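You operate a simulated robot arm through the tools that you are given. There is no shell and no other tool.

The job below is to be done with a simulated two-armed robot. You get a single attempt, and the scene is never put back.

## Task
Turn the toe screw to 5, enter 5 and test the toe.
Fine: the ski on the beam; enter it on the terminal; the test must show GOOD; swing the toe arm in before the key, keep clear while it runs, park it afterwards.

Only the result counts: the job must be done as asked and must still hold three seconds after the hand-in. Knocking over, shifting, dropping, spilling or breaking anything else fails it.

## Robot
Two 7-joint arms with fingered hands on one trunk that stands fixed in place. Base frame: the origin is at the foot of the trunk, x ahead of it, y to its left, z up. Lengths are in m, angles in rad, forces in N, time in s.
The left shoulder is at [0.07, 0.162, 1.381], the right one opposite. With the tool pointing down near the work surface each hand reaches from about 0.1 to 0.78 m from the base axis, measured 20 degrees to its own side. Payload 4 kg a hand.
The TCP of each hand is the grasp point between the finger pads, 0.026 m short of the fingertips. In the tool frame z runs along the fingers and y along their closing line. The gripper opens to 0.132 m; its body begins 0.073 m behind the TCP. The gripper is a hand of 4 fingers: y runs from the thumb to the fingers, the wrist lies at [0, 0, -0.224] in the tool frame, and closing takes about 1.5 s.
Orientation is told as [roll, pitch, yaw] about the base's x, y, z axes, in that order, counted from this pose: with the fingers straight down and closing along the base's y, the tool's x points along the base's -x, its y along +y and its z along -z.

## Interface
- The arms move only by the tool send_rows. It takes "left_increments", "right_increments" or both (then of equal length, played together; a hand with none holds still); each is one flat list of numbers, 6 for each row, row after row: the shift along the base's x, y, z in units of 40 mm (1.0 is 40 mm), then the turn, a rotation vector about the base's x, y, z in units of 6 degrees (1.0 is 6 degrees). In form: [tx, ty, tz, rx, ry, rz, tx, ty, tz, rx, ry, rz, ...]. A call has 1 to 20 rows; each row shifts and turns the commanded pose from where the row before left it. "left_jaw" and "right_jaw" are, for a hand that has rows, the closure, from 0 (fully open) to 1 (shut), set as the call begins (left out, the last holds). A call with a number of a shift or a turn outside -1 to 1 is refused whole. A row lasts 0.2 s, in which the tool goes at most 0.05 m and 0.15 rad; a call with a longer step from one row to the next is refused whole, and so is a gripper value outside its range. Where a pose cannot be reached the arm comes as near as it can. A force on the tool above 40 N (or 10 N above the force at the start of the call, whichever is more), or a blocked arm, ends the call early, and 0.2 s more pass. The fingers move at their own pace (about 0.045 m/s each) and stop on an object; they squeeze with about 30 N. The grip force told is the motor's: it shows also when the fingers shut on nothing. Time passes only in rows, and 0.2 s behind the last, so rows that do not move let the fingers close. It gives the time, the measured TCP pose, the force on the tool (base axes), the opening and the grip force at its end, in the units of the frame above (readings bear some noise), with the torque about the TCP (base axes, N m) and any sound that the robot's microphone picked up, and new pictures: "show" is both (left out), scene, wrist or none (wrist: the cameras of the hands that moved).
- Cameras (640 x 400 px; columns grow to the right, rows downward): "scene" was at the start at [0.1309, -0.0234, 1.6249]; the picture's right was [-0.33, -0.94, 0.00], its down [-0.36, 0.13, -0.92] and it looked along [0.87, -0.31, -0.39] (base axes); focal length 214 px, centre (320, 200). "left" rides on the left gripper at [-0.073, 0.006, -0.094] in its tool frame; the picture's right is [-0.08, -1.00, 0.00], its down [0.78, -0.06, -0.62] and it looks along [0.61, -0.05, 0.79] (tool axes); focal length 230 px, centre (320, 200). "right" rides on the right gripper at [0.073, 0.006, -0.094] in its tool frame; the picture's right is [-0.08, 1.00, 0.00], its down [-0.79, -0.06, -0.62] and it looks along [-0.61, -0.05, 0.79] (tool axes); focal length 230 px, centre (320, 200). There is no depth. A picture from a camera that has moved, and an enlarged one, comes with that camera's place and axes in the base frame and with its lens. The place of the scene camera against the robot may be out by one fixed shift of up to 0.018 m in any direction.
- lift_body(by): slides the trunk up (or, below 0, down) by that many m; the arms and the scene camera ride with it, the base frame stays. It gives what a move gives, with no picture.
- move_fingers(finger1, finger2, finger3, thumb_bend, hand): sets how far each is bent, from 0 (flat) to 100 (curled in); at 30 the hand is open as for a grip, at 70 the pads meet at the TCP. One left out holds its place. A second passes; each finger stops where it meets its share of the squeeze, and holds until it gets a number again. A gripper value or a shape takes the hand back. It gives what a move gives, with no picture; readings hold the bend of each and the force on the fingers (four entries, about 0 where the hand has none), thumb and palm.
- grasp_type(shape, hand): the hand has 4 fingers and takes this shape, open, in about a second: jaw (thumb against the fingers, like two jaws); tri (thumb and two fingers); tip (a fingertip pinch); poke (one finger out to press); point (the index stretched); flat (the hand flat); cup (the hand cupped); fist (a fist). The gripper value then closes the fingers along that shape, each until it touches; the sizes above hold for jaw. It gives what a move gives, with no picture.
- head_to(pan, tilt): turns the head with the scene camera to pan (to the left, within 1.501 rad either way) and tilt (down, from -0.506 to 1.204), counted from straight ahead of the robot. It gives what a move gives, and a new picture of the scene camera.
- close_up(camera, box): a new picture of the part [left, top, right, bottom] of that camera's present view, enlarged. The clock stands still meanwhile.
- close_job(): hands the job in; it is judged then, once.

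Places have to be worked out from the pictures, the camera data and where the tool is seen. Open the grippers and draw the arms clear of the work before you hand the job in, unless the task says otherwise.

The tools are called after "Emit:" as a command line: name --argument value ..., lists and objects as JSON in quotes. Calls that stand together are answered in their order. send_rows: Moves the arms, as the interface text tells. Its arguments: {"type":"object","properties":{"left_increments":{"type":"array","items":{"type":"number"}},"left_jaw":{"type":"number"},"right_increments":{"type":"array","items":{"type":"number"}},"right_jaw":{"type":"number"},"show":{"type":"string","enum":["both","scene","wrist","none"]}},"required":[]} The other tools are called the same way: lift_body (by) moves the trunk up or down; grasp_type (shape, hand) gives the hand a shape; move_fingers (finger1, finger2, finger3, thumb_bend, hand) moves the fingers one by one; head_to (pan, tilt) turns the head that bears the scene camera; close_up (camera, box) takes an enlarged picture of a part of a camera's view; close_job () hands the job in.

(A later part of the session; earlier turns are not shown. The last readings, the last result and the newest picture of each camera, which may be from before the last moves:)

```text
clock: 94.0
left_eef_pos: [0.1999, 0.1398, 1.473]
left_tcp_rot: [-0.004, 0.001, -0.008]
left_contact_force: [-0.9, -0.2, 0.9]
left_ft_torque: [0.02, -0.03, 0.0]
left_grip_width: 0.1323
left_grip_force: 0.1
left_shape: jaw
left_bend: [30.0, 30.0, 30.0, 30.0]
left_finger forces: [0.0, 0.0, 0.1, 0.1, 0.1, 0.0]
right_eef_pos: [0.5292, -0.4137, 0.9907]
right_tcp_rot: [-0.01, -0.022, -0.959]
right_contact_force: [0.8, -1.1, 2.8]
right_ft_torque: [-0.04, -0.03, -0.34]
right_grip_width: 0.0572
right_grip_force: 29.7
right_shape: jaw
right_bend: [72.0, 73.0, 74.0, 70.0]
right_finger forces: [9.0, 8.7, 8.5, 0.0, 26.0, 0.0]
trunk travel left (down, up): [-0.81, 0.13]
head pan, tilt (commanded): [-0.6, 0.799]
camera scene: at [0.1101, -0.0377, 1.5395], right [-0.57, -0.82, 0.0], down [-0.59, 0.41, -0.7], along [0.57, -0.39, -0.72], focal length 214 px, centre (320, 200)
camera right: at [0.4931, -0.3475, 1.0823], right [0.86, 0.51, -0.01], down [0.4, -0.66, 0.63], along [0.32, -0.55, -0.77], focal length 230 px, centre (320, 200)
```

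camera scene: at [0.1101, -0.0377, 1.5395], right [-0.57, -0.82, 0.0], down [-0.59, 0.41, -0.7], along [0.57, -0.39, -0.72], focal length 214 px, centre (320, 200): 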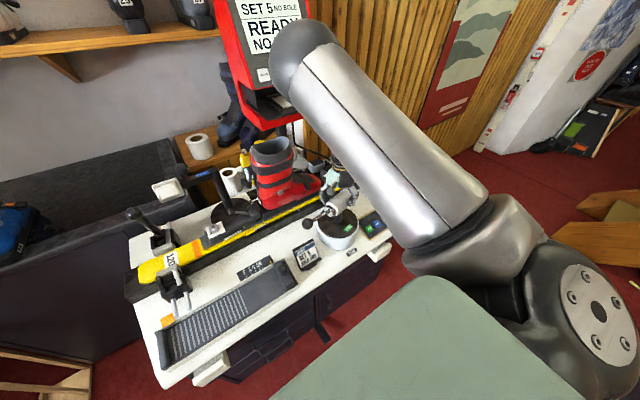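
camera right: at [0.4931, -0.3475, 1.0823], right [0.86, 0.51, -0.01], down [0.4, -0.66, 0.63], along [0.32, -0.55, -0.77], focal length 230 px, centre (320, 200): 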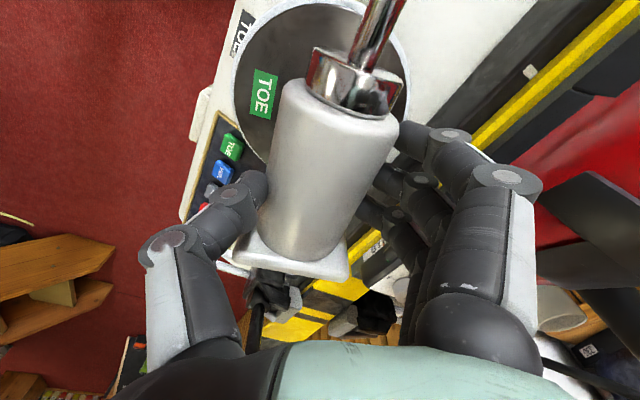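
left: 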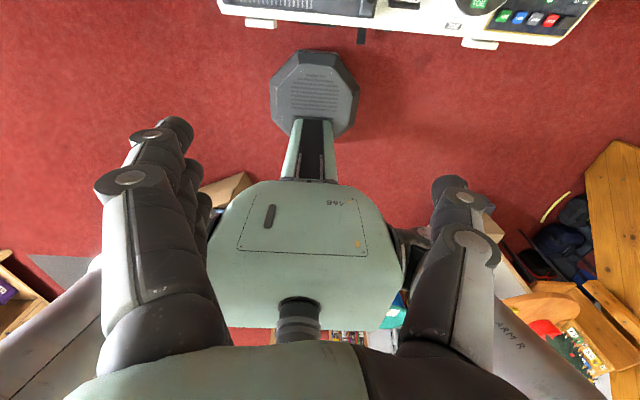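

The arm is turning with the hand (a little lag). Continue rotating another ~30°.

Emit:
send_rows --right_increments '[0, 0, 0, 0, 0, 0.8, 0, 0, 0, 0, 0, 0.8, 0, 0, 0, 0, 0, 0.8, 0, 0, 0, 0, 0, 0.8, 0, 0, 0, 0, 0, 0.8, 0, 0, 0, 0, 0, 0.8]' --show "both"

```text
clock: 95.4
left_eef_pos: [0.1967, 0.14, 1.4731]
left_tcp_rot: [-0.004, 0.0, -0.007]
left_contact_force: [-0.7, 0.4, 0.2]
left_ft_torque: [-0.06, -0.03, 0.01]
left_grip_width: 0.1318
left_grip_force: 0.1
left_shape: jaw
left_bend: [30.0, 30.0, 30.0, 30.0]
left_finger forces: [0.0, 0.0, 0.0, 0.0, 0.0, 0.0]
right_eef_pos: [0.5284, -0.4138, 0.9902]
right_tcp_rot: [-0.013, -0.02, -0.458]
right_contact_force: [-3.3, -3.0, 5.8]
right_ft_torque: [-0.06, 0.08, -0.39]
right_grip_width: 0.057
right_grip_force: 30.1
right_shape: jaw
right_bend: [72.0, 73.0, 74.0, 70.0]
right_finger forces: [8.7, 8.3, 8.3, 0.0, 30.0, 0.0]
trunk travel left (down, up): [-0.81, 0.13]
head pan, tilt (commanded): [-0.6, 0.799]
camera scene: at [0.1089, -0.0378, 1.5395], right [-0.57, -0.82, 0.0], down [-0.59, 0.41, -0.7], along [0.58, -0.39, -0.72], focal length 214 px, centre (320, 200)
camera right: at [0.4657, -0.3735, 1.0823], right [0.51, 0.86, -0.01], down [0.67, -0.39, 0.63], along [0.54, -0.33, -0.77], focal length 230 px, centre (320, 200)
```

scene: 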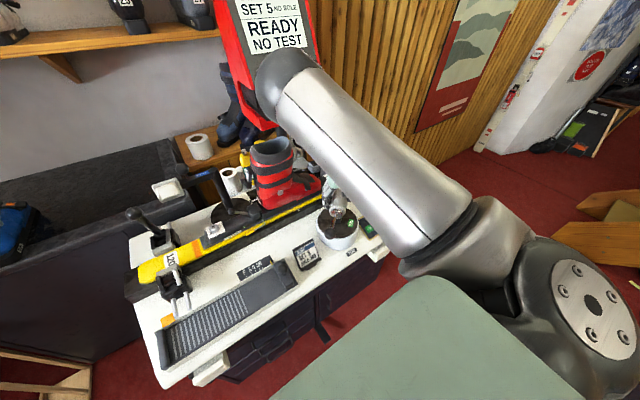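
right: 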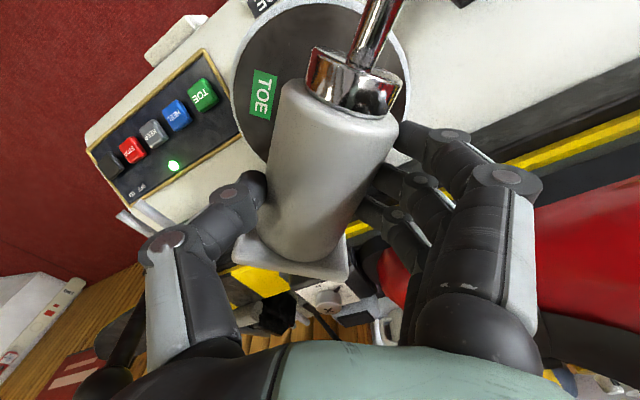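

Rotating nicely with steady 0.4 N·m torque. Continue another ~30°.

Emit:
send_rows --right_increments '[0, 0, 0, 0, 0, 0.8, 0, 0, 0, 0, 0, 0.8, 0, 0, 0, 0, 0, 0.8, 0, 0, 0, 0, 0, 0.8, 0, 0, 0, 0, 0, 0.8, 0, 0, 0, 0, 0, 0.8]' --show "both"

```text
clock: 96.8
left_eef_pos: [0.1968, 0.1407, 1.473]
left_tcp_rot: [-0.003, -0.001, -0.006]
left_contact_force: [-0.1, -0.6, -0.8]
left_ft_torque: [-0.01, -0.03, 0.01]
left_grip_width: 0.1318
left_grip_force: 0.0
left_shape: jaw
left_bend: [30.0, 30.0, 30.0, 30.0]
left_finger forces: [0.0, 0.0, 0.0, 0.0, 0.0, 0.0]
right_eef_pos: [0.5274, -0.4146, 0.9916]
right_tcp_rot: [-0.009, -0.022, 0.042]
right_contact_force: [-8.2, -3.5, 1.7]
right_ft_torque: [-0.09, 0.08, -0.41]
right_grip_width: 0.0569
right_grip_force: 30.3
right_shape: jaw
right_bend: [72.0, 73.0, 74.0, 70.0]
right_finger forces: [8.1, 7.8, 8.0, 0.1, 30.4, 0.0]
trunk travel left (down, up): [-0.81, 0.13]
head pan, tilt (commanded): [-0.6, 0.799]
camera scene: at [0.1082, -0.0382, 1.5396], right [-0.57, -0.82, 0.0], down [-0.59, 0.41, -0.7], along [0.58, -0.39, -0.72], focal length 214 px, centre (320, 200)
camera right: at [0.4542, -0.4099, 1.0824], right [0.03, 1.0, -0.01], down [0.77, -0.02, 0.63], along [0.63, -0.03, -0.77], focal length 230 px, centre (320, 200)
```

scene: 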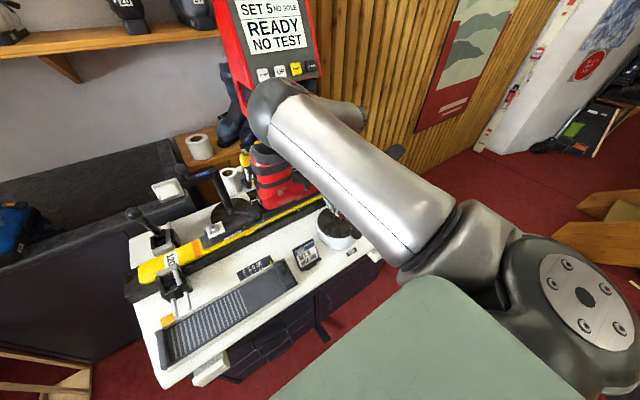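
right: 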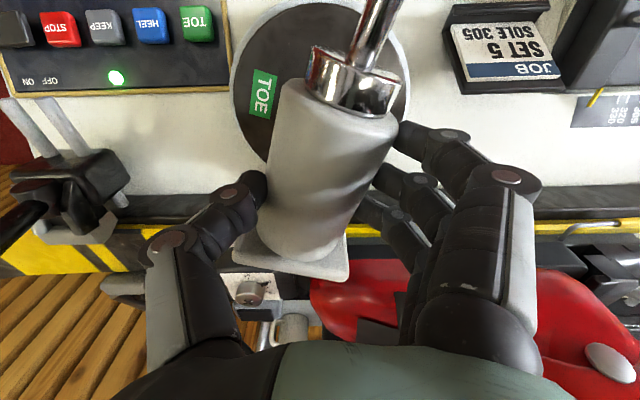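

The pad now nearly faces the boot toe. About 16° more to bring the arm square to the ski; watching for a stop.

Emit:
send_rows --right_increments '[0, 0, 0, 0, 0, 0.7, 0, 0, 0, 0, 0, 0.7, 0, 0, 0, 0, 0, 0.6]' --show "wrist"

```text
clock: 97.6
left_eef_pos: [0.1963, 0.1395, 1.474]
left_tcp_rot: [-0.003, -0.003, -0.007]
left_contact_force: [-1.6, -0.5, -0.1]
left_ft_torque: [0.0, 0.04, -0.01]
left_grip_width: 0.132
left_grip_force: 0.1
left_shape: jaw
left_bend: [30.0, 30.0, 30.0, 30.0]
left_finger forces: [0.0, 0.0, 0.0, 0.1, 0.0, 0.0]
right_eef_pos: [0.5285, -0.4145, 0.9897]
right_tcp_rot: [-0.012, -0.023, 0.253]
right_contact_force: [-10.6, -4.3, 4.0]
right_ft_torque: [-0.05, 0.19, -0.35]
right_grip_width: 0.057
right_grip_force: 30.2
right_shape: jaw
right_bend: [72.0, 73.0, 74.0, 70.0]
right_finger forces: [8.2, 7.9, 8.2, 0.1, 30.5, 0.0]
trunk travel left (down, up): [-0.81, 0.13]
head pan, tilt (commanded): [-0.6, 0.799]
camera right: at [0.455, -0.4259, 1.0824], right [-0.18, 0.98, -0.01], down [0.76, 0.14, 0.63], along [0.62, 0.1, -0.77], focal length 230 px, centre (320, 200)
```

right: 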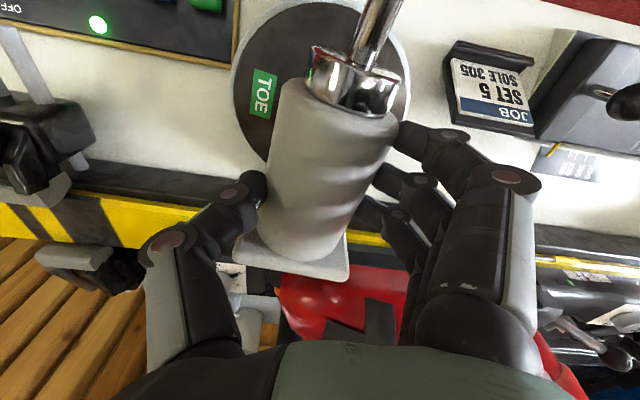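

About 6–10° remain until the pad is parallel to the ski. Rotate 6° more.

Emit:
send_rows --right_increments '[0, 0, 0, 0, 0, 0.6, 0, 0, 0, 0, 0, 0.6]' --show "wrist"

Emit:
close_up --camera "scene" --box '[240, 140, 400, 260]'

```text
clock: 98.2
left_eef_pos: [0.196, 0.1385, 1.4735]
left_tcp_rot: [-0.005, -0.002, -0.005]
left_contact_force: [-0.1, 0.2, -0.5]
left_ft_torque: [0.0, -0.01, 0.0]
left_grip_width: 0.1321
left_grip_force: 0.0
left_shape: jaw
left_bend: [30.0, 30.0, 30.0, 30.0]
left_finger forces: [0.0, 0.1, 0.0, 0.0, 0.0, 0.0]
right_eef_pos: [0.5282, -0.4147, 0.9906]
right_tcp_rot: [-0.01, -0.022, 0.378]
right_contact_force: [-10.3, -8.1, 4.3]
right_ft_torque: [-0.11, 0.18, -0.34]
right_grip_width: 0.0569
right_grip_force: 30.2
right_shape: jaw
right_bend: [72.0, 73.0, 74.0, 70.0]
right_finger forces: [8.0, 7.7, 8.1, 0.0, 30.8, 0.0]
trunk travel left (down, up): [-0.81, 0.13]
head pan, tilt (commanded): [-0.6, 0.799]
camera right: at [0.4569, -0.435, 1.0824], right [-0.3, 0.96, -0.01], down [0.74, 0.23, 0.63], along [0.61, 0.18, -0.77], focal length 230 px, centre (320, 200)
```

right: 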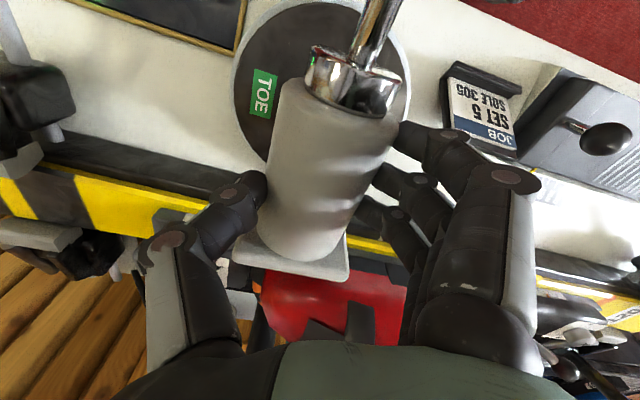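

```text
3.33 times, centred on (320, 200) of scene
camera zoom: at [0.1075, -0.0386, 1.5396], right [-0.57, -0.82, 0.0], down [-0.59, 0.41, -0.7], along [0.58, -0.39, -0.72], focal length 715 px, centre (320, 200)
```

zoom: 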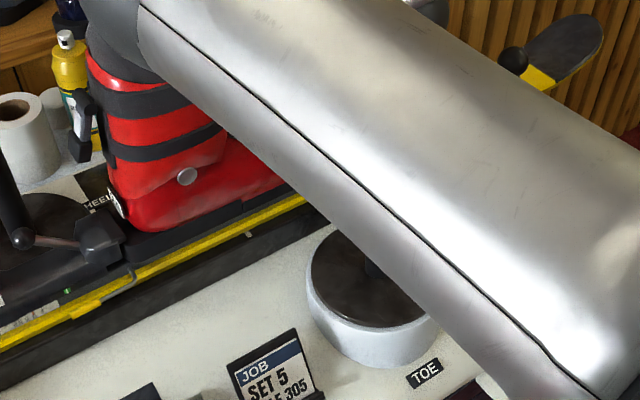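

Only ~3° remain. A last small turn, then open the jaw.

Emit:
send_rows --right_increments '[0, 0, 0, 0, 0, 0.5, 0, 0, 0, 0, 0, 0]' --show "wrist"

```text
clock: 98.8
left_eef_pos: [0.1951, 0.1382, 1.4735]
left_tcp_rot: [-0.004, -0.001, -0.005]
left_contact_force: [0.6, 0.4, 0.2]
left_ft_torque: [-0.04, -0.02, 0.0]
left_grip_width: 0.1318
left_grip_force: 0.1
left_shape: jaw
left_bend: [30.0, 30.0, 30.0, 30.0]
left_finger forces: [0.1, 0.0, 0.0, 0.0, 0.0, 0.1]
right_eef_pos: [0.5272, -0.4139, 0.9906]
right_tcp_rot: [-0.011, -0.022, 0.429]
right_contact_force: [-9.2, -6.5, 6.8]
right_ft_torque: [-0.14, 0.11, -2.34]
right_grip_width: 0.0572
right_grip_force: 30.2
right_shape: jaw
right_bend: [72.0, 73.0, 74.0, 70.0]
right_finger forces: [15.6, 12.8, 9.1, 0.1, 44.8, 0.0]
trunk travel left (down, up): [-0.81, 0.13]
head pan, tilt (commanded): [-0.6, 0.799]
camera right: at [0.458, -0.4386, 1.0823], right [-0.34, 0.94, -0.01], down [0.72, 0.27, 0.63], along [0.6, 0.21, -0.77], focal length 230 px, centre (320, 200)
```

right: 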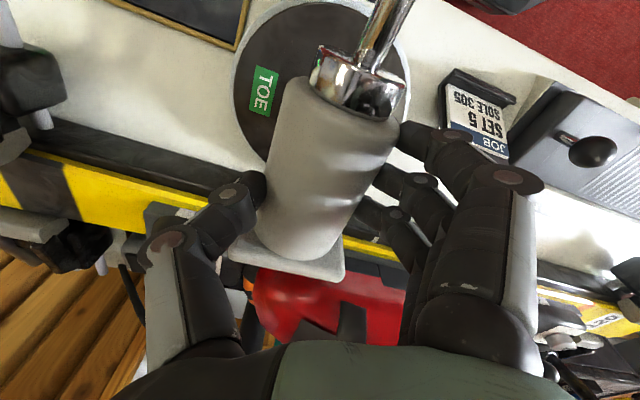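

The torque jumped to 2.3 N·m: the arm is against its inner stop. Open the jaw and rise clear.

Emit:
send_rows --right_increments '[0, 0, 0, 0, 0, -0.2, 0, 0, 0, 0, 0, 0, 0, 0, 0, 0, 0, 0, 0, 0, 0.7, 0, 0, 0, 0, 0, 0.9, 0, 0, 0, 0, 0, 0.9, 0, 0, 0, 0, 0, 0.9, 0, 0, 0]' --right_jaw 0.1 --show "both"

```text
clock: 100.4
left_eef_pos: [0.1972, 0.1403, 1.4734]
left_tcp_rot: [-0.003, -0.001, -0.007]
left_contact_force: [-0.4, -0.4, 0.3]
left_ft_torque: [-0.01, -0.01, -0.01]
left_grip_width: 0.132
left_grip_force: 0.0
left_shape: jaw
left_bend: [30.0, 30.0, 30.0, 30.0]
left_finger forces: [0.0, 0.0, 0.2, 0.2, 0.0, 0.0]
right_eef_pos: [0.5288, -0.4121, 1.1258]
right_tcp_rot: [-0.009, -0.02, 0.411]
right_contact_force: [-0.1, 0.9, -0.6]
right_ft_torque: [0.0, -0.01, 0.0]
right_grip_width: 0.1188
right_grip_force: 0.0
right_shape: jaw
right_bend: [48.0, 48.0, 48.0, 44.0]
right_finger forces: [0.1, 0.1, 0.0, 0.0, 0.0, 0.0]
trunk travel left (down, up): [-0.81, 0.13]
head pan, tilt (commanded): [-0.6, 0.799]
camera scene: at [0.1089, -0.0376, 1.5395], right [-0.57, -0.82, 0.0], down [-0.59, 0.41, -0.7], along [0.58, -0.39, -0.72], focal length 214 px, centre (320, 200)
camera right: at [0.459, -0.4361, 1.2179], right [-0.33, 0.95, -0.01], down [0.73, 0.26, 0.63], along [0.6, 0.2, -0.77], focal length 230 px, centre (320, 200)
```

scene: 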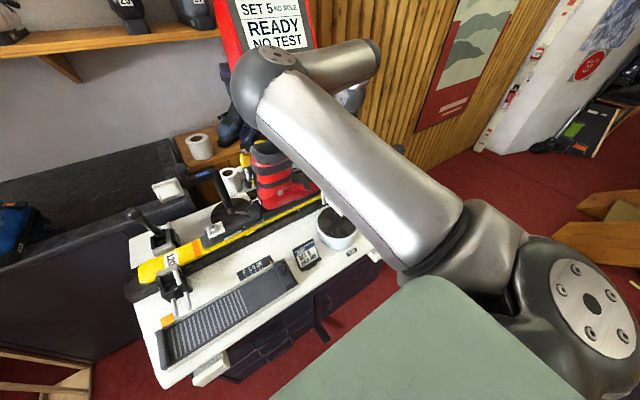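
right: 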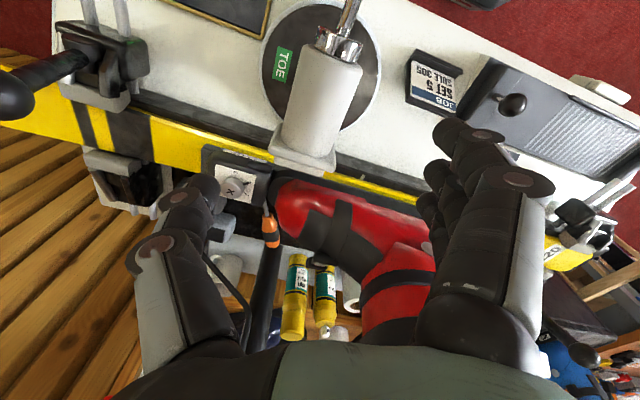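

The toe arm now faces the boot toe. Next the TOE key, triangulated at ≈ [0.457, -0.543, 0.763]. I move the hand over beside the key panel and form the one-finger poke.

Emit:
send_rows --right_increments '[-0.44, -0.9, 0, 0, 0, -0.8, -0.44, -0.9, 0, 0, 0, -0.8, -0.44, -0.9, -0.2, 0, 0, -0.8, -0.44, -0.9, -0.6, 0, 0, -0.8, -0.44, -0.9, -0.6, 0, 0, -0.8]' --show "none"

Emit:
move_fingers --hand "right" --finger1 100 --finger2 46 --finger3 100

Emit:
move_fingers --hand "right" --thumb_bend 95

Emit:
close_up --camera "right" --box '[0, 0, 640, 400]'

Emit:
close_up --camera "scene" --box '[220, 100, 460, 280]'

```text
clock: 101.6
left_eef_pos: [0.1981, 0.1362, 1.4733]
left_tcp_rot: [-0.003, -0.001, -0.007]
left_contact_force: [0.5, 0.3, 0.7]
left_ft_torque: [0.02, 0.0, 0.02]
left_grip_width: 0.1319
left_grip_force: 0.1
left_shape: jaw
left_bend: [30.0, 30.0, 30.0, 30.0]
left_finger forces: [0.0, 0.1, 0.1, 0.0, 0.1, 0.0]
right_eef_pos: [0.4426, -0.596, 1.0681]
right_tcp_rot: [-0.009, -0.019, -0.01]
right_contact_force: [0.6, 0.0, -1.0]
right_ft_torque: [0.01, -0.01, 0.01]
right_grip_width: 0.1185
right_grip_force: 0.1
right_shape: jaw
right_bend: [48.0, 48.0, 48.0, 44.0]
right_finger forces: [0.1, 0.1, 0.1, 0.0, 0.0, 0.0]
trunk travel left (down, up): [-0.81, 0.13]
head pan, tilt (commanded): [-0.6, 0.799]
```

```text
clock: 102.6
left_eef_pos: [0.1982, 0.1393, 1.4731]
left_tcp_rot: [-0.003, -0.002, -0.007]
left_contact_force: [-0.7, 0.5, -0.5]
left_ft_torque: [0.01, -0.03, 0.02]
left_grip_width: 0.1318
left_grip_force: 0.1
left_shape: jaw
left_bend: [30.0, 30.0, 30.0, 30.0]
left_finger forces: [0.0, 0.0, 0.0, 0.0, 0.0, 0.0]
right_eef_pos: [0.4422, -0.5931, 1.0693]
right_tcp_rot: [-0.01, -0.019, -0.01]
right_contact_force: [0.1, -0.9, -0.9]
right_ft_torque: [0.0, -0.03, 0.02]
right_grip_width: 0.0556
right_grip_force: 0.1
right_shape: fingers
right_bend: [100.0, 46.0, 100.0, 44.0]
right_finger forces: [0.1, 0.1, 0.0, 0.0, 0.1, 0.1]
trunk travel left (down, up): [-0.81, 0.13]
head pan, tilt (commanded): [-0.6, 0.799]
```

```text
clock: 103.6
left_eef_pos: [0.1985, 0.1394, 1.4732]
left_tcp_rot: [-0.004, 0.001, -0.007]
left_contact_force: [0.7, 0.5, 0.0]
left_ft_torque: [-0.02, 0.02, 0.0]
left_grip_width: 0.132
left_grip_force: 0.0
left_shape: jaw
left_bend: [30.0, 30.0, 30.0, 30.0]
left_finger forces: [0.0, 0.1, 0.0, 0.1, 0.0, 0.0]
right_eef_pos: [0.4421, -0.594, 1.0695]
right_tcp_rot: [-0.01, -0.018, -0.008]
right_contact_force: [0.7, -0.2, -0.1]
right_ft_torque: [0.01, 0.02, 0.01]
right_grip_width: 0.0382
right_grip_force: 0.2
right_shape: fingers
right_bend: [100.0, 46.0, 100.0, 95.0]
right_finger forces: [0.1, 0.1, 0.0, 0.1, 0.1, 0.0]
trunk travel left (down, up): [-0.81, 0.13]
head pan, tilt (commanded): [-0.6, 0.799]
```

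```text
1.00 times, centred on (320, 200) of right (not enlarged: the box is as wide or as high as the picture)
camera zoom: at [0.3695, -0.5852, 1.1614], right [0.09, 1.0, -0.01], down [0.77, -0.06, 0.63], along [0.63, -0.06, -0.77], focal length 230 px, centre (320, 200)
```

zoom: 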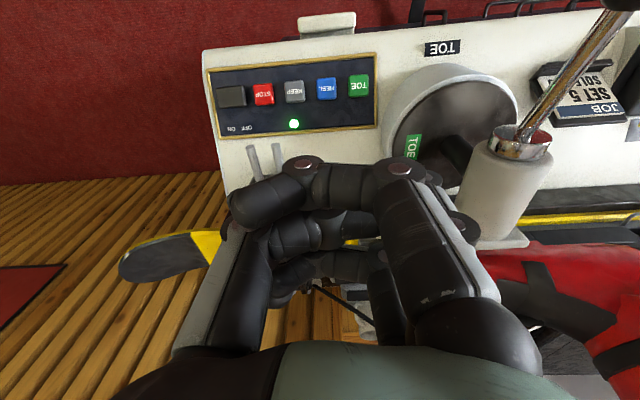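

```text
2.22 times, centred on (340, 190) of scene
camera zoom: at [0.1101, -0.0379, 1.5394], right [-0.57, -0.82, 0.0], down [-0.59, 0.41, -0.7], along [0.57, -0.39, -0.72], focal length 477 px, centre (276, 222)
```

zoom: 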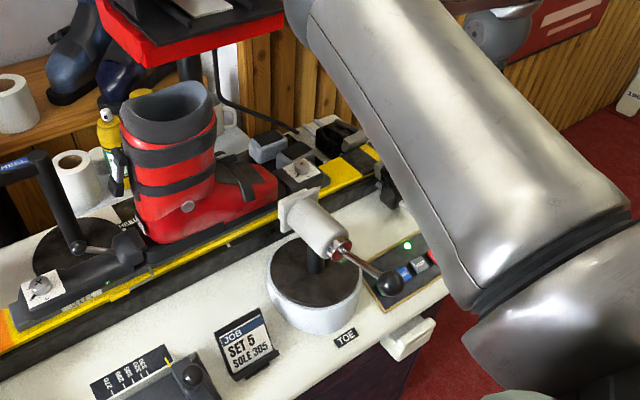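

TOE key refined to ≈ [0.457, -0.540, 0.792]. I descend over it, stopping ~35 mm short.

Emit:
send_rows --right_increments '[0.062, 0.027, -0.875, 0, 0, 0, 0.062, 0.027, -0.875, 0, 0, 0, 0.062, 0.027, -0.875, 0, 0, 0, 0.062, 0.027, -0.875, 0, 0, 0, 0.062, 0.027, -0.875, 0, 0, 0, 0.062, 0.027, -0.6, 0, 0, 0]' --show "wrist"

Emit:
close_up --camera "scene" --box '[300, 140, 440, 280]'

```text
clock: 105.0
left_eef_pos: [0.1986, 0.1387, 1.4736]
left_tcp_rot: [-0.004, 0.0, -0.005]
left_contact_force: [-0.6, -0.7, 0.8]
left_ft_torque: [0.02, 0.01, -0.01]
left_grip_width: 0.1319
left_grip_force: 0.1
left_shape: jaw
left_bend: [30.0, 30.0, 30.0, 30.0]
left_finger forces: [0.0, 0.1, 0.0, 0.1, 0.1, 0.0]
right_eef_pos: [0.4559, -0.5879, 0.871]
right_tcp_rot: [-0.011, -0.021, -0.008]
right_contact_force: [-0.7, -1.3, 0.2]
right_ft_torque: [0.0, -0.02, -0.02]
right_grip_width: 0.0383
right_grip_force: 0.0
right_shape: fingers
right_bend: [100.0, 46.0, 100.0, 95.0]
right_finger forces: [0.0, 0.1, 0.0, 0.0, 0.0, 0.0]
trunk travel left (down, up): [-0.81, 0.13]
head pan, tilt (commanded): [-0.6, 0.799]
camera right: at [0.3828, -0.5785, 0.9626], right [0.09, 1.0, -0.01], down [0.77, -0.06, 0.63], along [0.63, -0.06, -0.77], focal length 230 px, centre (320, 200)
```

right: 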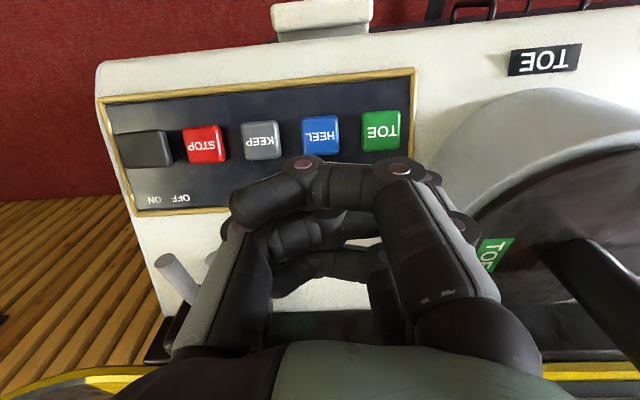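

```text
2.86 times, centred on (370, 210) of scene
camera zoom: at [0.1102, -0.0384, 1.5394], right [-0.57, -0.82, 0.0], down [-0.59, 0.41, -0.7], along [0.57, -0.39, -0.72], focal length 613 px, centre (177, 171)
```

zoom: 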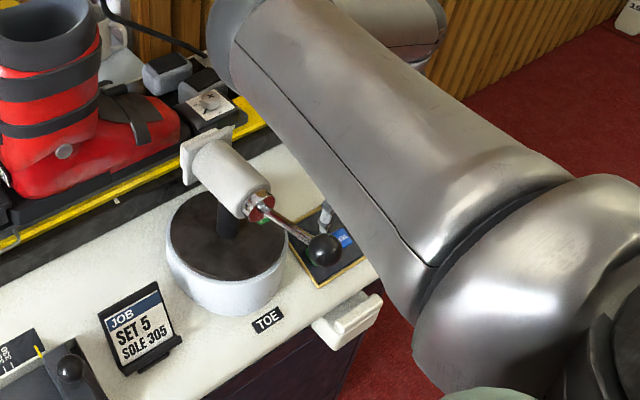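

Aligned with the TOE key (≈33–40 mm below the tip). Lower to just above it.

Emit:
send_rows --right_increments '[0.02, 0, -0.75, 0, 0, 0]' --show "none"

Emit:
close_up --camera "right" --box '[240, 60, 480, 210]'

```text
clock: 105.4
left_eef_pos: [0.1994, 0.1385, 1.4736]
left_tcp_rot: [-0.003, 0.002, -0.007]
left_contact_force: [0.5, -1.0, -0.8]
left_ft_torque: [-0.02, 0.03, -0.01]
left_grip_width: 0.1318
left_grip_force: 0.1
left_shape: jaw
left_bend: [30.0, 30.0, 30.0, 30.0]
left_finger forces: [0.1, 0.0, 0.0, 0.1, 0.1, 0.0]
right_eef_pos: [0.4584, -0.5886, 0.8419]
right_tcp_rot: [-0.009, -0.019, -0.007]
right_contact_force: [-0.1, 0.1, -0.1]
right_ft_torque: [0.01, 0.0, 0.0]
right_grip_width: 0.0379
right_grip_force: 0.0
right_shape: fingers
right_bend: [100.0, 46.0, 100.0, 95.0]
right_finger forces: [0.1, 0.1, 0.0, 0.0, 0.1, 0.1]
trunk travel left (down, up): [-0.81, 0.13]
head pan, tilt (commanded): [-0.6, 0.799]
```

```text
2.67 times, centred on (360, 135) of right
camera zoom: at [0.3844, -0.5798, 0.9326], right [0.09, 1.0, -0.01], down [0.77, -0.06, 0.63], along [0.63, -0.06, -0.77], focal length 614 px, centre (213, 373)
```

zoom: 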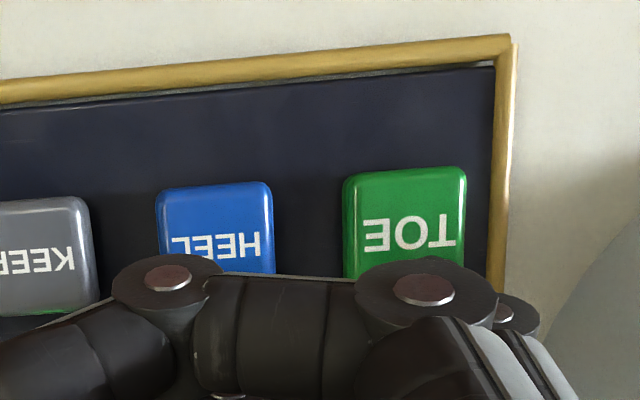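

Emit:
send_rows --right_increments '[0, 0, -0.22, 0, 0, 0]' --show "none"

```text
clock: 105.8
left_eef_pos: [0.1979, 0.1394, 1.4732]
left_tcp_rot: [-0.004, 0.0, -0.005]
left_contact_force: [0.2, -1.1, 0.2]
left_ft_torque: [-0.03, -0.02, -0.02]
left_grip_width: 0.132
left_grip_force: 0.1
left_shape: jaw
left_bend: [30.0, 30.0, 30.0, 30.0]
left_finger forces: [0.0, 0.0, 0.1, 0.1, 0.1, 0.0]
right_eef_pos: [0.457, -0.5883, 0.8312]
right_tcp_rot: [-0.011, -0.018, -0.009]
right_contact_force: [-0.3, -0.5, 0.6]
right_ft_torque: [0.02, 0.03, 0.03]
right_grip_width: 0.0383
right_grip_force: 0.2
right_shape: fingers
right_bend: [100.0, 46.0, 100.0, 95.0]
right_finger forces: [0.1, 0.1, 0.0, 0.0, 0.0, 0.0]
trunk travel left (down, up): [-0.81, 0.13]
head pan, tilt (commanded): [-0.6, 0.799]
```

No contact yet. Another 5 mm down.

Emit:
send_rows --right_increments '[0, 0, -0.13, 0, 0, 0]' --show "none"

```text
clock: 106.2
left_eef_pos: [0.1989, 0.1409, 1.474]
left_tcp_rot: [-0.004, -0.001, -0.008]
left_contact_force: [0.4, -0.1, -0.1]
left_ft_torque: [0.02, -0.04, 0.01]
left_grip_width: 0.1317
left_grip_force: 0.1
left_shape: jaw
left_bend: [30.0, 30.0, 30.0, 30.0]
left_finger forces: [0.0, 0.0, 0.1, 0.0, 0.0, 0.1]
right_eef_pos: [0.4565, -0.5865, 0.8273]
right_tcp_rot: [-0.009, -0.02, -0.008]
right_contact_force: [-0.3, -0.2, 1.0]
right_ft_torque: [0.02, -0.03, -0.01]
right_grip_width: 0.0382
right_grip_force: 0.1
right_shape: fingers
right_bend: [100.0, 46.0, 100.0, 95.0]
right_finger forces: [0.0, 0.3, 0.1, 0.0, 0.1, 0.1]
trunk travel left (down, up): [-0.81, 0.13]
head pan, tilt (commanded): [-0.6, 0.799]
```

Touching. Now press ~7 mm and immediately withdraw up and away to the right in the same move, so I'm clear while the test runs.

Emit:
send_rows --right_increments '[0, 0, -0.18, 0, 0, 0, -0.1, -0.1, 0.9, 0, 0, 0, -0.3, -0.4, 1, 0, 0, 0, -0.3, -0.4, 1, 0, 0, 0, -0.3, -0.4, 1, 0, 0, 0, -0.3, -0.4, 1, 0, 0, 0, -0.3, -0.4, 0.8, 0, 0, 0]' --show "both"

```text
clock: 107.8
left_eef_pos: [0.1967, 0.1402, 1.4726]
left_tcp_rot: [-0.003, -0.002, -0.006]
left_contact_force: [-0.4, -0.2, -1.0]
left_ft_torque: [-0.01, 0.01, 0.0]
left_grip_width: 0.1319
left_grip_force: 0.0
left_shape: jaw
left_bend: [30.0, 30.0, 30.0, 30.0]
left_finger forces: [0.0, 0.0, 0.0, 0.0, 0.0, 0.0]
right_eef_pos: [0.3931, -0.6732, 1.0512]
right_tcp_rot: [-0.008, -0.02, -0.007]
right_contact_force: [0.6, -0.4, 0.4]
right_ft_torque: [0.03, 0.03, 0.0]
right_grip_width: 0.0384
right_grip_force: 0.0
right_shape: fingers
right_bend: [100.0, 46.0, 100.0, 95.0]
right_finger forces: [0.0, 0.0, 0.0, 0.0, 0.0, 0.1]
trunk travel left (down, up): [-0.81, 0.13]
head pan, tilt (commanded): [-0.6, 0.799]
heard: click
camera scene: at [0.1087, -0.0385, 1.5394], right [-0.57, -0.82, 0.0], down [-0.59, 0.41, -0.7], along [0.58, -0.39, -0.72], focal length 214 px, centre (320, 200)
camera right: at [0.3196, -0.6657, 1.1429], right [0.09, 1.0, -0.01], down [0.77, -0.06, 0.63], along [0.63, -0.06, -0.77], focal length 230 px, centre (320, 200)
```

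scene: 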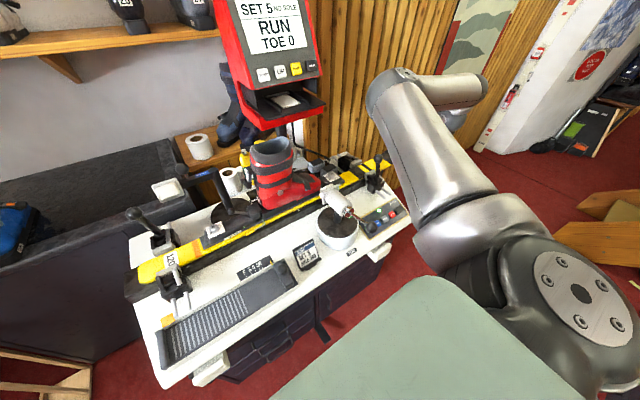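
right: 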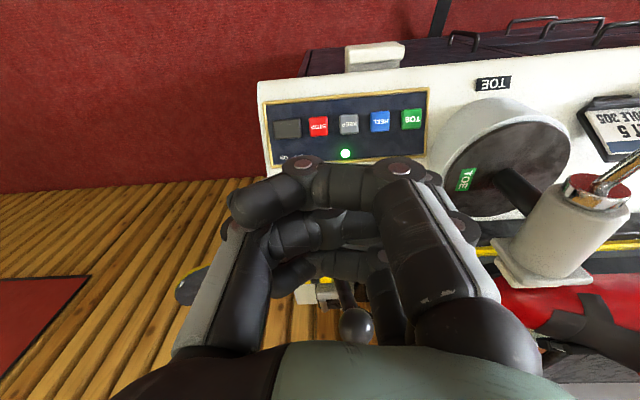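

The display shows "RUN / TOE 0": the test is running and the hand is clear. I wait without moving.

Emit:
send_rows --right_increments '[0, 0, 0, 0, 0, 0, 0, 0, 0, 0, 0, 0, 0, 0, 0, 0, 0, 0, 0, 0, 0, 0, 0, 0, 0, 0, 0, 0, 0, 0, 0, 0, 0, 0, 0, 0, 0, 0, 0, 0, 0, 0, 0, 0, 0, 0, 0, 0, 0, 0, 0, 0, 0, 0, 0, 0, 0, 0, 0, 0]' --show "scene"

Emit:
close_up --camera "scene" --box '[210, 0, 350, 110]'

```text
clock: 110.0
left_eef_pos: [0.1993, 0.1401, 1.4738]
left_tcp_rot: [-0.003, 0.001, -0.008]
left_contact_force: [0.5, 0.7, -0.4]
left_ft_torque: [0.0, 0.0, 0.03]
left_grip_width: 0.1316
left_grip_force: 0.1
left_shape: jaw
left_bend: [30.0, 30.0, 30.0, 30.0]
left_finger forces: [0.0, 0.0, 0.0, 0.0, 0.0, 0.0]
right_eef_pos: [0.3926, -0.6731, 1.0513]
right_tcp_rot: [-0.009, -0.02, -0.01]
right_contact_force: [-0.3, 0.0, 0.4]
right_ft_torque: [0.01, 0.0, 0.01]
right_grip_width: 0.0383
right_grip_force: 0.0
right_shape: fingers
right_bend: [100.0, 46.0, 100.0, 95.0]
right_finger forces: [0.0, 0.1, 0.1, 0.0, 0.0, 0.0]
trunk travel left (down, up): [-0.81, 0.13]
head pan, tilt (commanded): [-0.6, 0.799]
camera scene: at [0.1101, -0.038, 1.5394], right [-0.57, -0.82, 0.0], down [-0.59, 0.41, -0.7], along [0.57, -0.39, -0.72], focal length 214 px, centre (320, 200)
```

scene: 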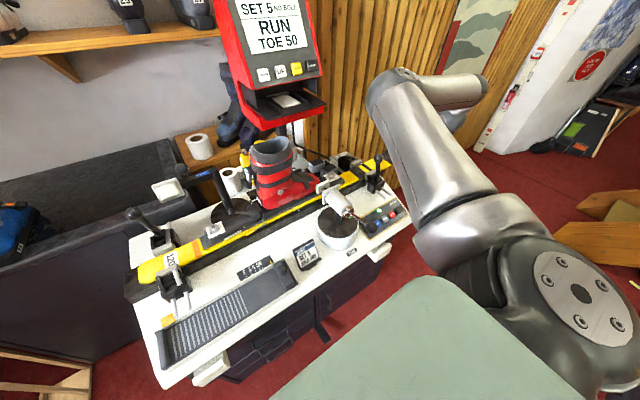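

```text
3.64 times, centred on (280, 55) of scene
camera zoom: at [0.1101, -0.038, 1.5394], right [-0.57, -0.82, 0.0], down [-0.59, 0.41, -0.7], along [0.57, -0.39, -0.72], focal length 780 px, centre (466, 727)
```

zoom: 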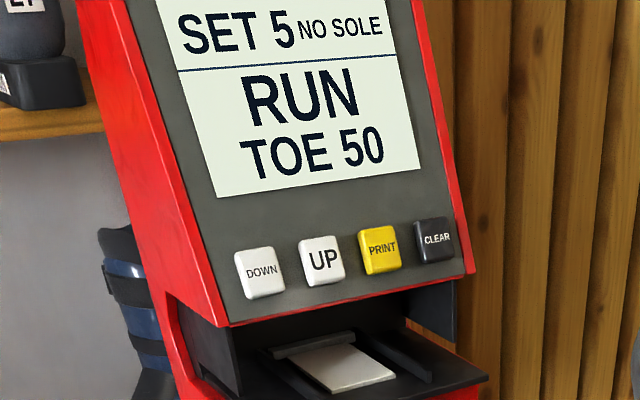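

The test is progressing (TOE 50). Keep waiting.

Emit:
send_rows --right_increments '[0, 0, 0, 0, 0, 0, 0, 0, 0, 0, 0, 0, 0, 0, 0, 0, 0, 0, 0, 0, 0, 0, 0, 0, 0, 0, 0, 0, 0, 0, 0, 0, 0, 0, 0, 0, 0, 0, 0, 0, 0, 0, 0, 0, 0, 0, 0, 0, 0, 0, 0, 0, 0, 0, 0, 0, 0, 0, 0, 0, 0, 0, 0, 0, 0, 0, 0, 0, 0, 0, 0, 0]' --show "none"

Emit:
close_up --camera "scene" --box '[210, 0, 350, 110]'

```text
clock: 112.6
left_eef_pos: [0.1982, 0.1405, 1.4727]
left_tcp_rot: [-0.003, 0.001, -0.005]
left_contact_force: [-0.3, 0.1, 0.1]
left_ft_torque: [0.04, 0.04, -0.02]
left_grip_width: 0.1318
left_grip_force: 0.0
left_shape: jaw
left_bend: [30.0, 30.0, 30.0, 30.0]
left_finger forces: [0.1, 0.1, 0.0, 0.0, 0.0, 0.1]
right_eef_pos: [0.3946, -0.6735, 1.0502]
right_tcp_rot: [-0.008, -0.018, -0.007]
right_contact_force: [0.5, 0.0, -0.8]
right_ft_torque: [-0.01, 0.0, 0.0]
right_grip_width: 0.0384
right_grip_force: 0.1
right_shape: fingers
right_bend: [100.0, 46.0, 100.0, 95.0]
right_finger forces: [0.0, 0.0, 0.0, 0.1, 0.1, 0.0]
trunk travel left (down, up): [-0.81, 0.13]
head pan, tilt (commanded): [-0.6, 0.799]
```

```text
3.64 times, centred on (280, 55) of scene
camera zoom: at [0.1101, -0.038, 1.5394], right [-0.57, -0.82, 0.0], down [-0.59, 0.41, -0.7], along [0.57, -0.39, -0.72], focal length 780 px, centre (466, 727)
```

zoom: 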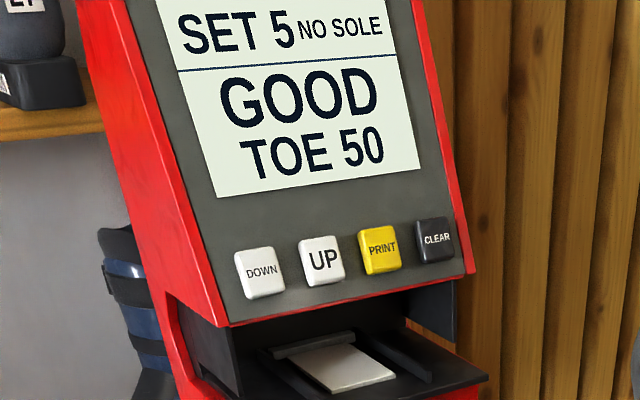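

"GOOD — TOE 50". Now I check the toe arm's state before parking it.

Emit:
close_up --camera "scene" --box '[290, 150, 420, 280]'

Emit:
close_up --camera "right" --box '[400, 60, 640, 320]'

```text
3.08 times, centred on (355, 215) of scene
camera zoom: at [0.1101, -0.038, 1.5394], right [-0.57, -0.82, 0.0], down [-0.59, 0.41, -0.7], along [0.57, -0.39, -0.72], focal length 660 px, centre (212, 154)
```

zoom: 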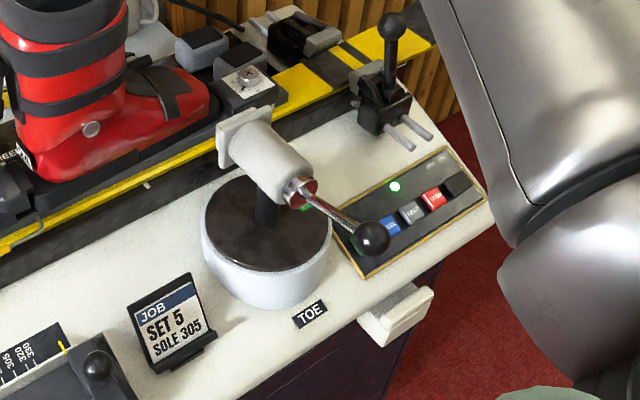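

```text
1.54 times, centred on (520, 190) of right
camera zoom: at [0.3207, -0.6654, 1.1425], right [0.09, 1.0, -0.01], down [0.77, -0.06, 0.63], along [0.63, -0.06, -0.77], focal length 354 px, centre (12, 215)
```

zoom: 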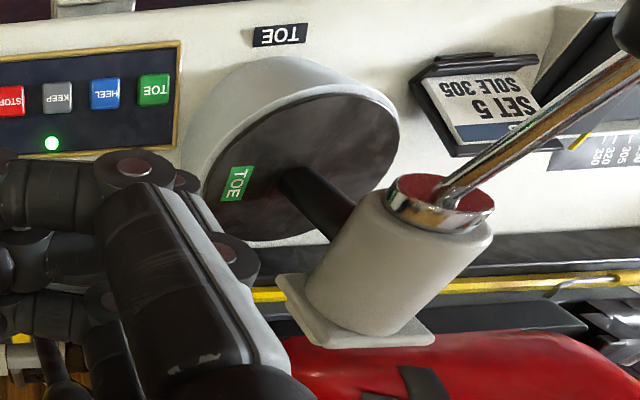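

The arm is swung in and idle. To park it I'll push the rod back with the closed fingers from the right side. First take the jaw shape, close it, and move above the start point beside the rod.

Emit:
grasp_type --shape "jaw" --hand "right"

Emit:
send_rows --right_increments '[0, 0, 0.6, 0, 0, 0, 0, 0, 0.6, 0, 0, 0, 0.11, 0.8, 0.1, 0, 0, 0, 0.11, 0.8, 0, 0, 0, 0, 0.11, 0.8, 0, 0, 0, 0, 0.11, 0.8, 0, 0, 0, 0, 0.11, 0.8, 0, 0, 0, 0, 0.11, 0.8, 0, 0, 0, 0, 0.06, 0.3, 0, 0, 0, 0]' --right_jaw 1.0 --show "both"

```text
clock: 113.5
left_eef_pos: [0.1974, 0.1401, 1.4735]
left_tcp_rot: [-0.003, 0.001, -0.007]
left_contact_force: [0.3, 0.2, -0.9]
left_ft_torque: [0.0, 0.02, 0.02]
left_grip_width: 0.1318
left_grip_force: 0.0
left_shape: jaw
left_bend: [30.0, 30.0, 30.0, 30.0]
left_finger forces: [0.0, 0.1, 0.0, 0.1, 0.0, 0.0]
right_eef_pos: [0.3937, -0.6736, 1.0506]
right_tcp_rot: [-0.008, -0.018, -0.009]
right_contact_force: [-0.1, -0.1, 0.2]
right_ft_torque: [-0.02, 0.01, 0.01]
right_grip_width: 0.1319
right_grip_force: 0.0
right_shape: jaw
right_bend: [30.0, 30.0, 30.0, 30.0]
right_finger forces: [0.0, 0.1, 0.1, 0.0, 0.0, 0.0]
trunk travel left (down, up): [-0.81, 0.13]
head pan, tilt (commanded): [-0.6, 0.799]
```

```text
clock: 115.5
left_eef_pos: [0.1974, 0.1399, 1.472]
left_tcp_rot: [-0.003, 0.0, -0.007]
left_contact_force: [0.7, 0.4, -0.3]
left_ft_torque: [-0.02, -0.01, 0.0]
left_grip_width: 0.132
left_grip_force: 0.0
left_shape: jaw
left_bend: [30.0, 30.0, 30.0, 30.0]
left_finger forces: [0.1, 0.0, 0.0, 0.0, 0.1, 0.0]
right_eef_pos: [0.422, -0.4668, 1.0999]
right_tcp_rot: [-0.011, -0.019, -0.009]
right_contact_force: [-0.1, 0.8, -0.6]
right_ft_torque: [0.01, 0.03, 0.0]
right_grip_width: 0.0001
right_grip_force: 30.4
right_shape: jaw
right_bend: [69.0, 57.0, 69.0, 67.0]
right_finger forces: [0.0, 0.0, 0.0, 0.1, 0.1, 0.0]
trunk travel left (down, up): [-0.81, 0.13]
head pan, tilt (commanded): [-0.6, 0.799]
camera scene: at [0.1101, -0.0374, 1.5394], right [-0.57, -0.82, 0.0], down [-0.59, 0.41, -0.7], along [0.57, -0.39, -0.72], focal length 214 px, centre (320, 200)
camera right: at [0.3492, -0.458, 1.1914], right [0.09, 1.0, -0.01], down [0.77, -0.06, 0.63], along [0.63, -0.06, -0.77], focal length 230 px, centre (320, 200)
```

scene: 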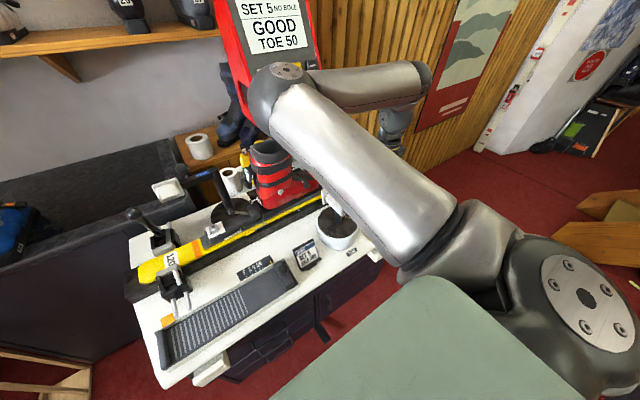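
right: 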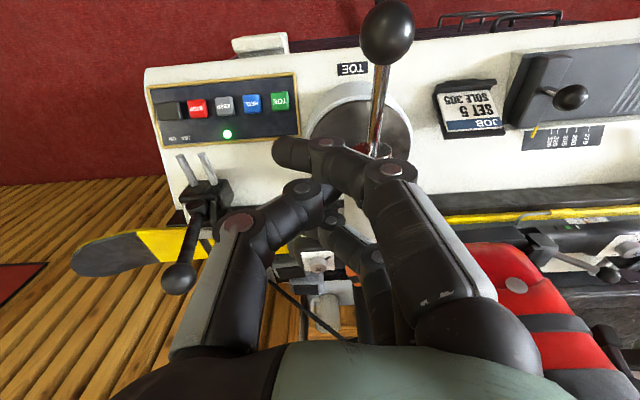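

The rod (y ≈ −0.413) and knob are beside the beak with ~28 mm gap. Descend beside the rod.

Emit:
send_rows --right_increments '[0, -0.1, -0.9, 0, 0, 0, 0, -0.1, -0.9, 0, 0, 0, 0, 0, -0.9, 0, 0, 0]' --show "wrist"

```text
clock: 116.3
left_eef_pos: [0.1991, 0.1395, 1.473]
left_tcp_rot: [-0.003, 0.002, -0.007]
left_contact_force: [-0.1, -0.3, 0.2]
left_ft_torque: [-0.01, 0.02, -0.01]
left_grip_width: 0.1317
left_grip_force: 0.0
left_shape: jaw
left_bend: [30.0, 30.0, 30.0, 30.0]
left_finger forces: [0.0, 0.1, 0.0, 0.0, 0.1, 0.0]
right_eef_pos: [0.4232, -0.4751, 0.9927]
right_tcp_rot: [-0.011, -0.021, -0.01]
right_contact_force: [0.2, -0.3, -0.2]
right_ft_torque: [-0.01, -0.01, -0.04]
right_grip_width: 0.0
right_grip_force: 30.1
right_shape: jaw
right_bend: [69.0, 57.0, 69.0, 67.0]
right_finger forces: [0.1, 0.0, 0.0, 0.0, 0.1, 0.1]
trunk travel left (down, up): [-0.81, 0.13]
head pan, tilt (commanded): [-0.6, 0.799]
camera right: at [0.3492, -0.4673, 1.0843], right [0.09, 1.0, -0.01], down [0.77, -0.06, 0.63], along [0.63, -0.06, -0.77], focal length 230 px, centre (320, 200)
```

right: 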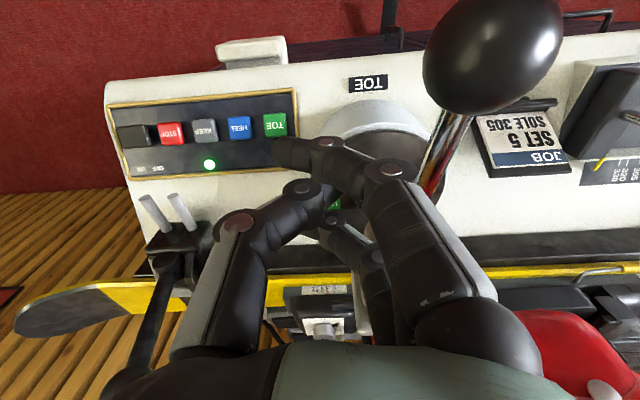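

Now push the rod in +y, beginning the arc back to the parked position.

Emit:
send_rows --right_increments '[-0.04, 0.44, -0.1, 0, 0, 0, -0.04, 0.44, 0, 0, 0, 0, -0.07, 0.42, 0, 0, 0, 0, -0.07, 0.43, 0, 0, 0, 0]' --show "both"

```text
clock: 117.3
left_eef_pos: [0.1985, 0.1401, 1.4727]
left_tcp_rot: [-0.003, -0.001, -0.007]
left_contact_force: [0.0, 0.4, 0.3]
left_ft_torque: [0.0, -0.01, -0.03]
left_grip_width: 0.1321
left_grip_force: 0.0
left_shape: jaw
left_bend: [30.0, 30.0, 30.0, 30.0]
left_finger forces: [0.1, 0.0, 0.0, 0.0, 0.1, 0.0]
right_eef_pos: [0.4117, -0.4046, 0.9887]
right_tcp_rot: [-0.01, -0.02, -0.008]
right_contact_force: [1.1, -2.1, 0.7]
right_ft_torque: [0.01, -0.01, -0.01]
right_grip_width: 0.0
right_grip_force: 30.2
right_shape: jaw
right_bend: [69.0, 57.0, 69.0, 67.0]
right_finger forces: [0.1, 2.4, 0.0, 0.1, 0.0, 0.0]
trunk travel left (down, up): [-0.81, 0.13]
head pan, tilt (commanded): [-0.6, 0.799]
camera scene: at [0.1096, -0.0371, 1.5395], right [-0.57, -0.82, 0.0], down [-0.59, 0.4, -0.7], along [0.58, -0.39, -0.72], focal length 214 px, centre (320, 200)
camera right: at [0.339, -0.3969, 1.0805], right [0.09, 1.0, -0.01], down [0.77, -0.06, 0.63], along [0.63, -0.06, -0.77], focal length 230 px, centre (320, 200)
```

scene: 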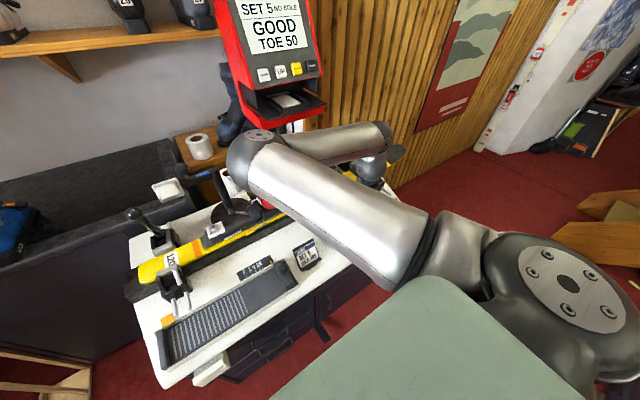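
right: 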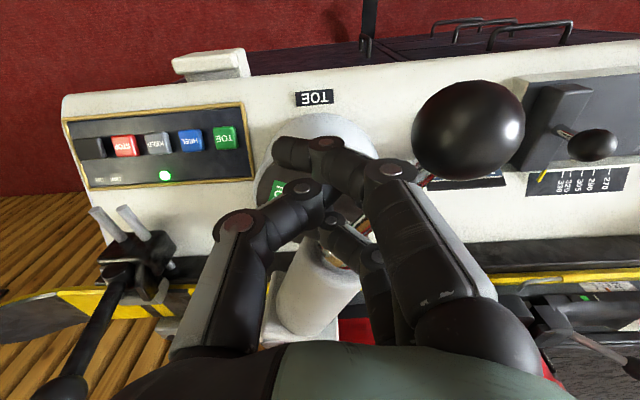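

The rod follows with light force. Continue along the arc.

Emit:
send_rows --right_increments '[0.08, 0.48, 0, 0, 0, 0, 0.2, 0.47, 0, 0, 0, 0, 0.32, 0.46, 0, 0, 0, 0, 0.36, 0.45, 0, 0, 0, 0]' --show "both"

```text
clock: 118.3
left_eef_pos: [0.1986, 0.1399, 1.4733]
left_tcp_rot: [-0.004, 0.0, -0.007]
left_contact_force: [-0.7, 0.2, 0.0]
left_ft_torque: [0.02, -0.02, 0.03]
left_grip_width: 0.1319
left_grip_force: 0.0
left_shape: jaw
left_bend: [30.0, 30.0, 30.0, 30.0]
left_finger forces: [0.0, 0.0, 0.0, 0.1, 0.1, 0.0]
right_eef_pos: [0.4507, -0.3316, 0.9873]
right_tcp_rot: [-0.011, -0.02, -0.01]
right_contact_force: [-1.1, -2.2, 1.6]
right_ft_torque: [0.03, -0.08, -0.04]
right_grip_width: 0.0
right_grip_force: 30.6
right_shape: jaw
right_bend: [69.0, 57.0, 70.0, 67.0]
right_finger forces: [0.0, 1.5, 2.5, 0.0, 0.1, 0.1]
trunk travel left (down, up): [-0.81, 0.13]
head pan, tilt (commanded): [-0.6, 0.799]
camera scene: at [0.1095, -0.0379, 1.5395], right [-0.57, -0.82, 0.0], down [-0.59, 0.41, -0.7], along [0.58, -0.39, -0.72], focal length 214 px, centre (320, 200)
camera right: at [0.3779, -0.3229, 1.0802], right [0.09, 1.0, -0.01], down [0.77, -0.06, 0.63], along [0.63, -0.06, -0.77], focal length 230 px, centre (320, 200)
```

scene: 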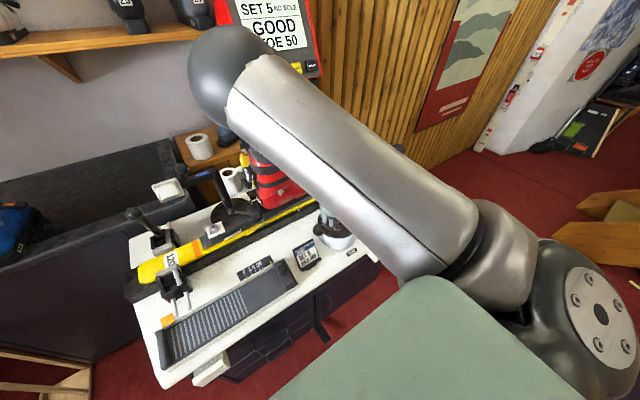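
right: 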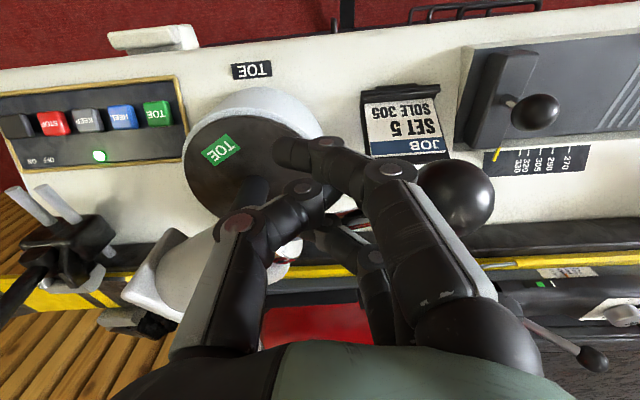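

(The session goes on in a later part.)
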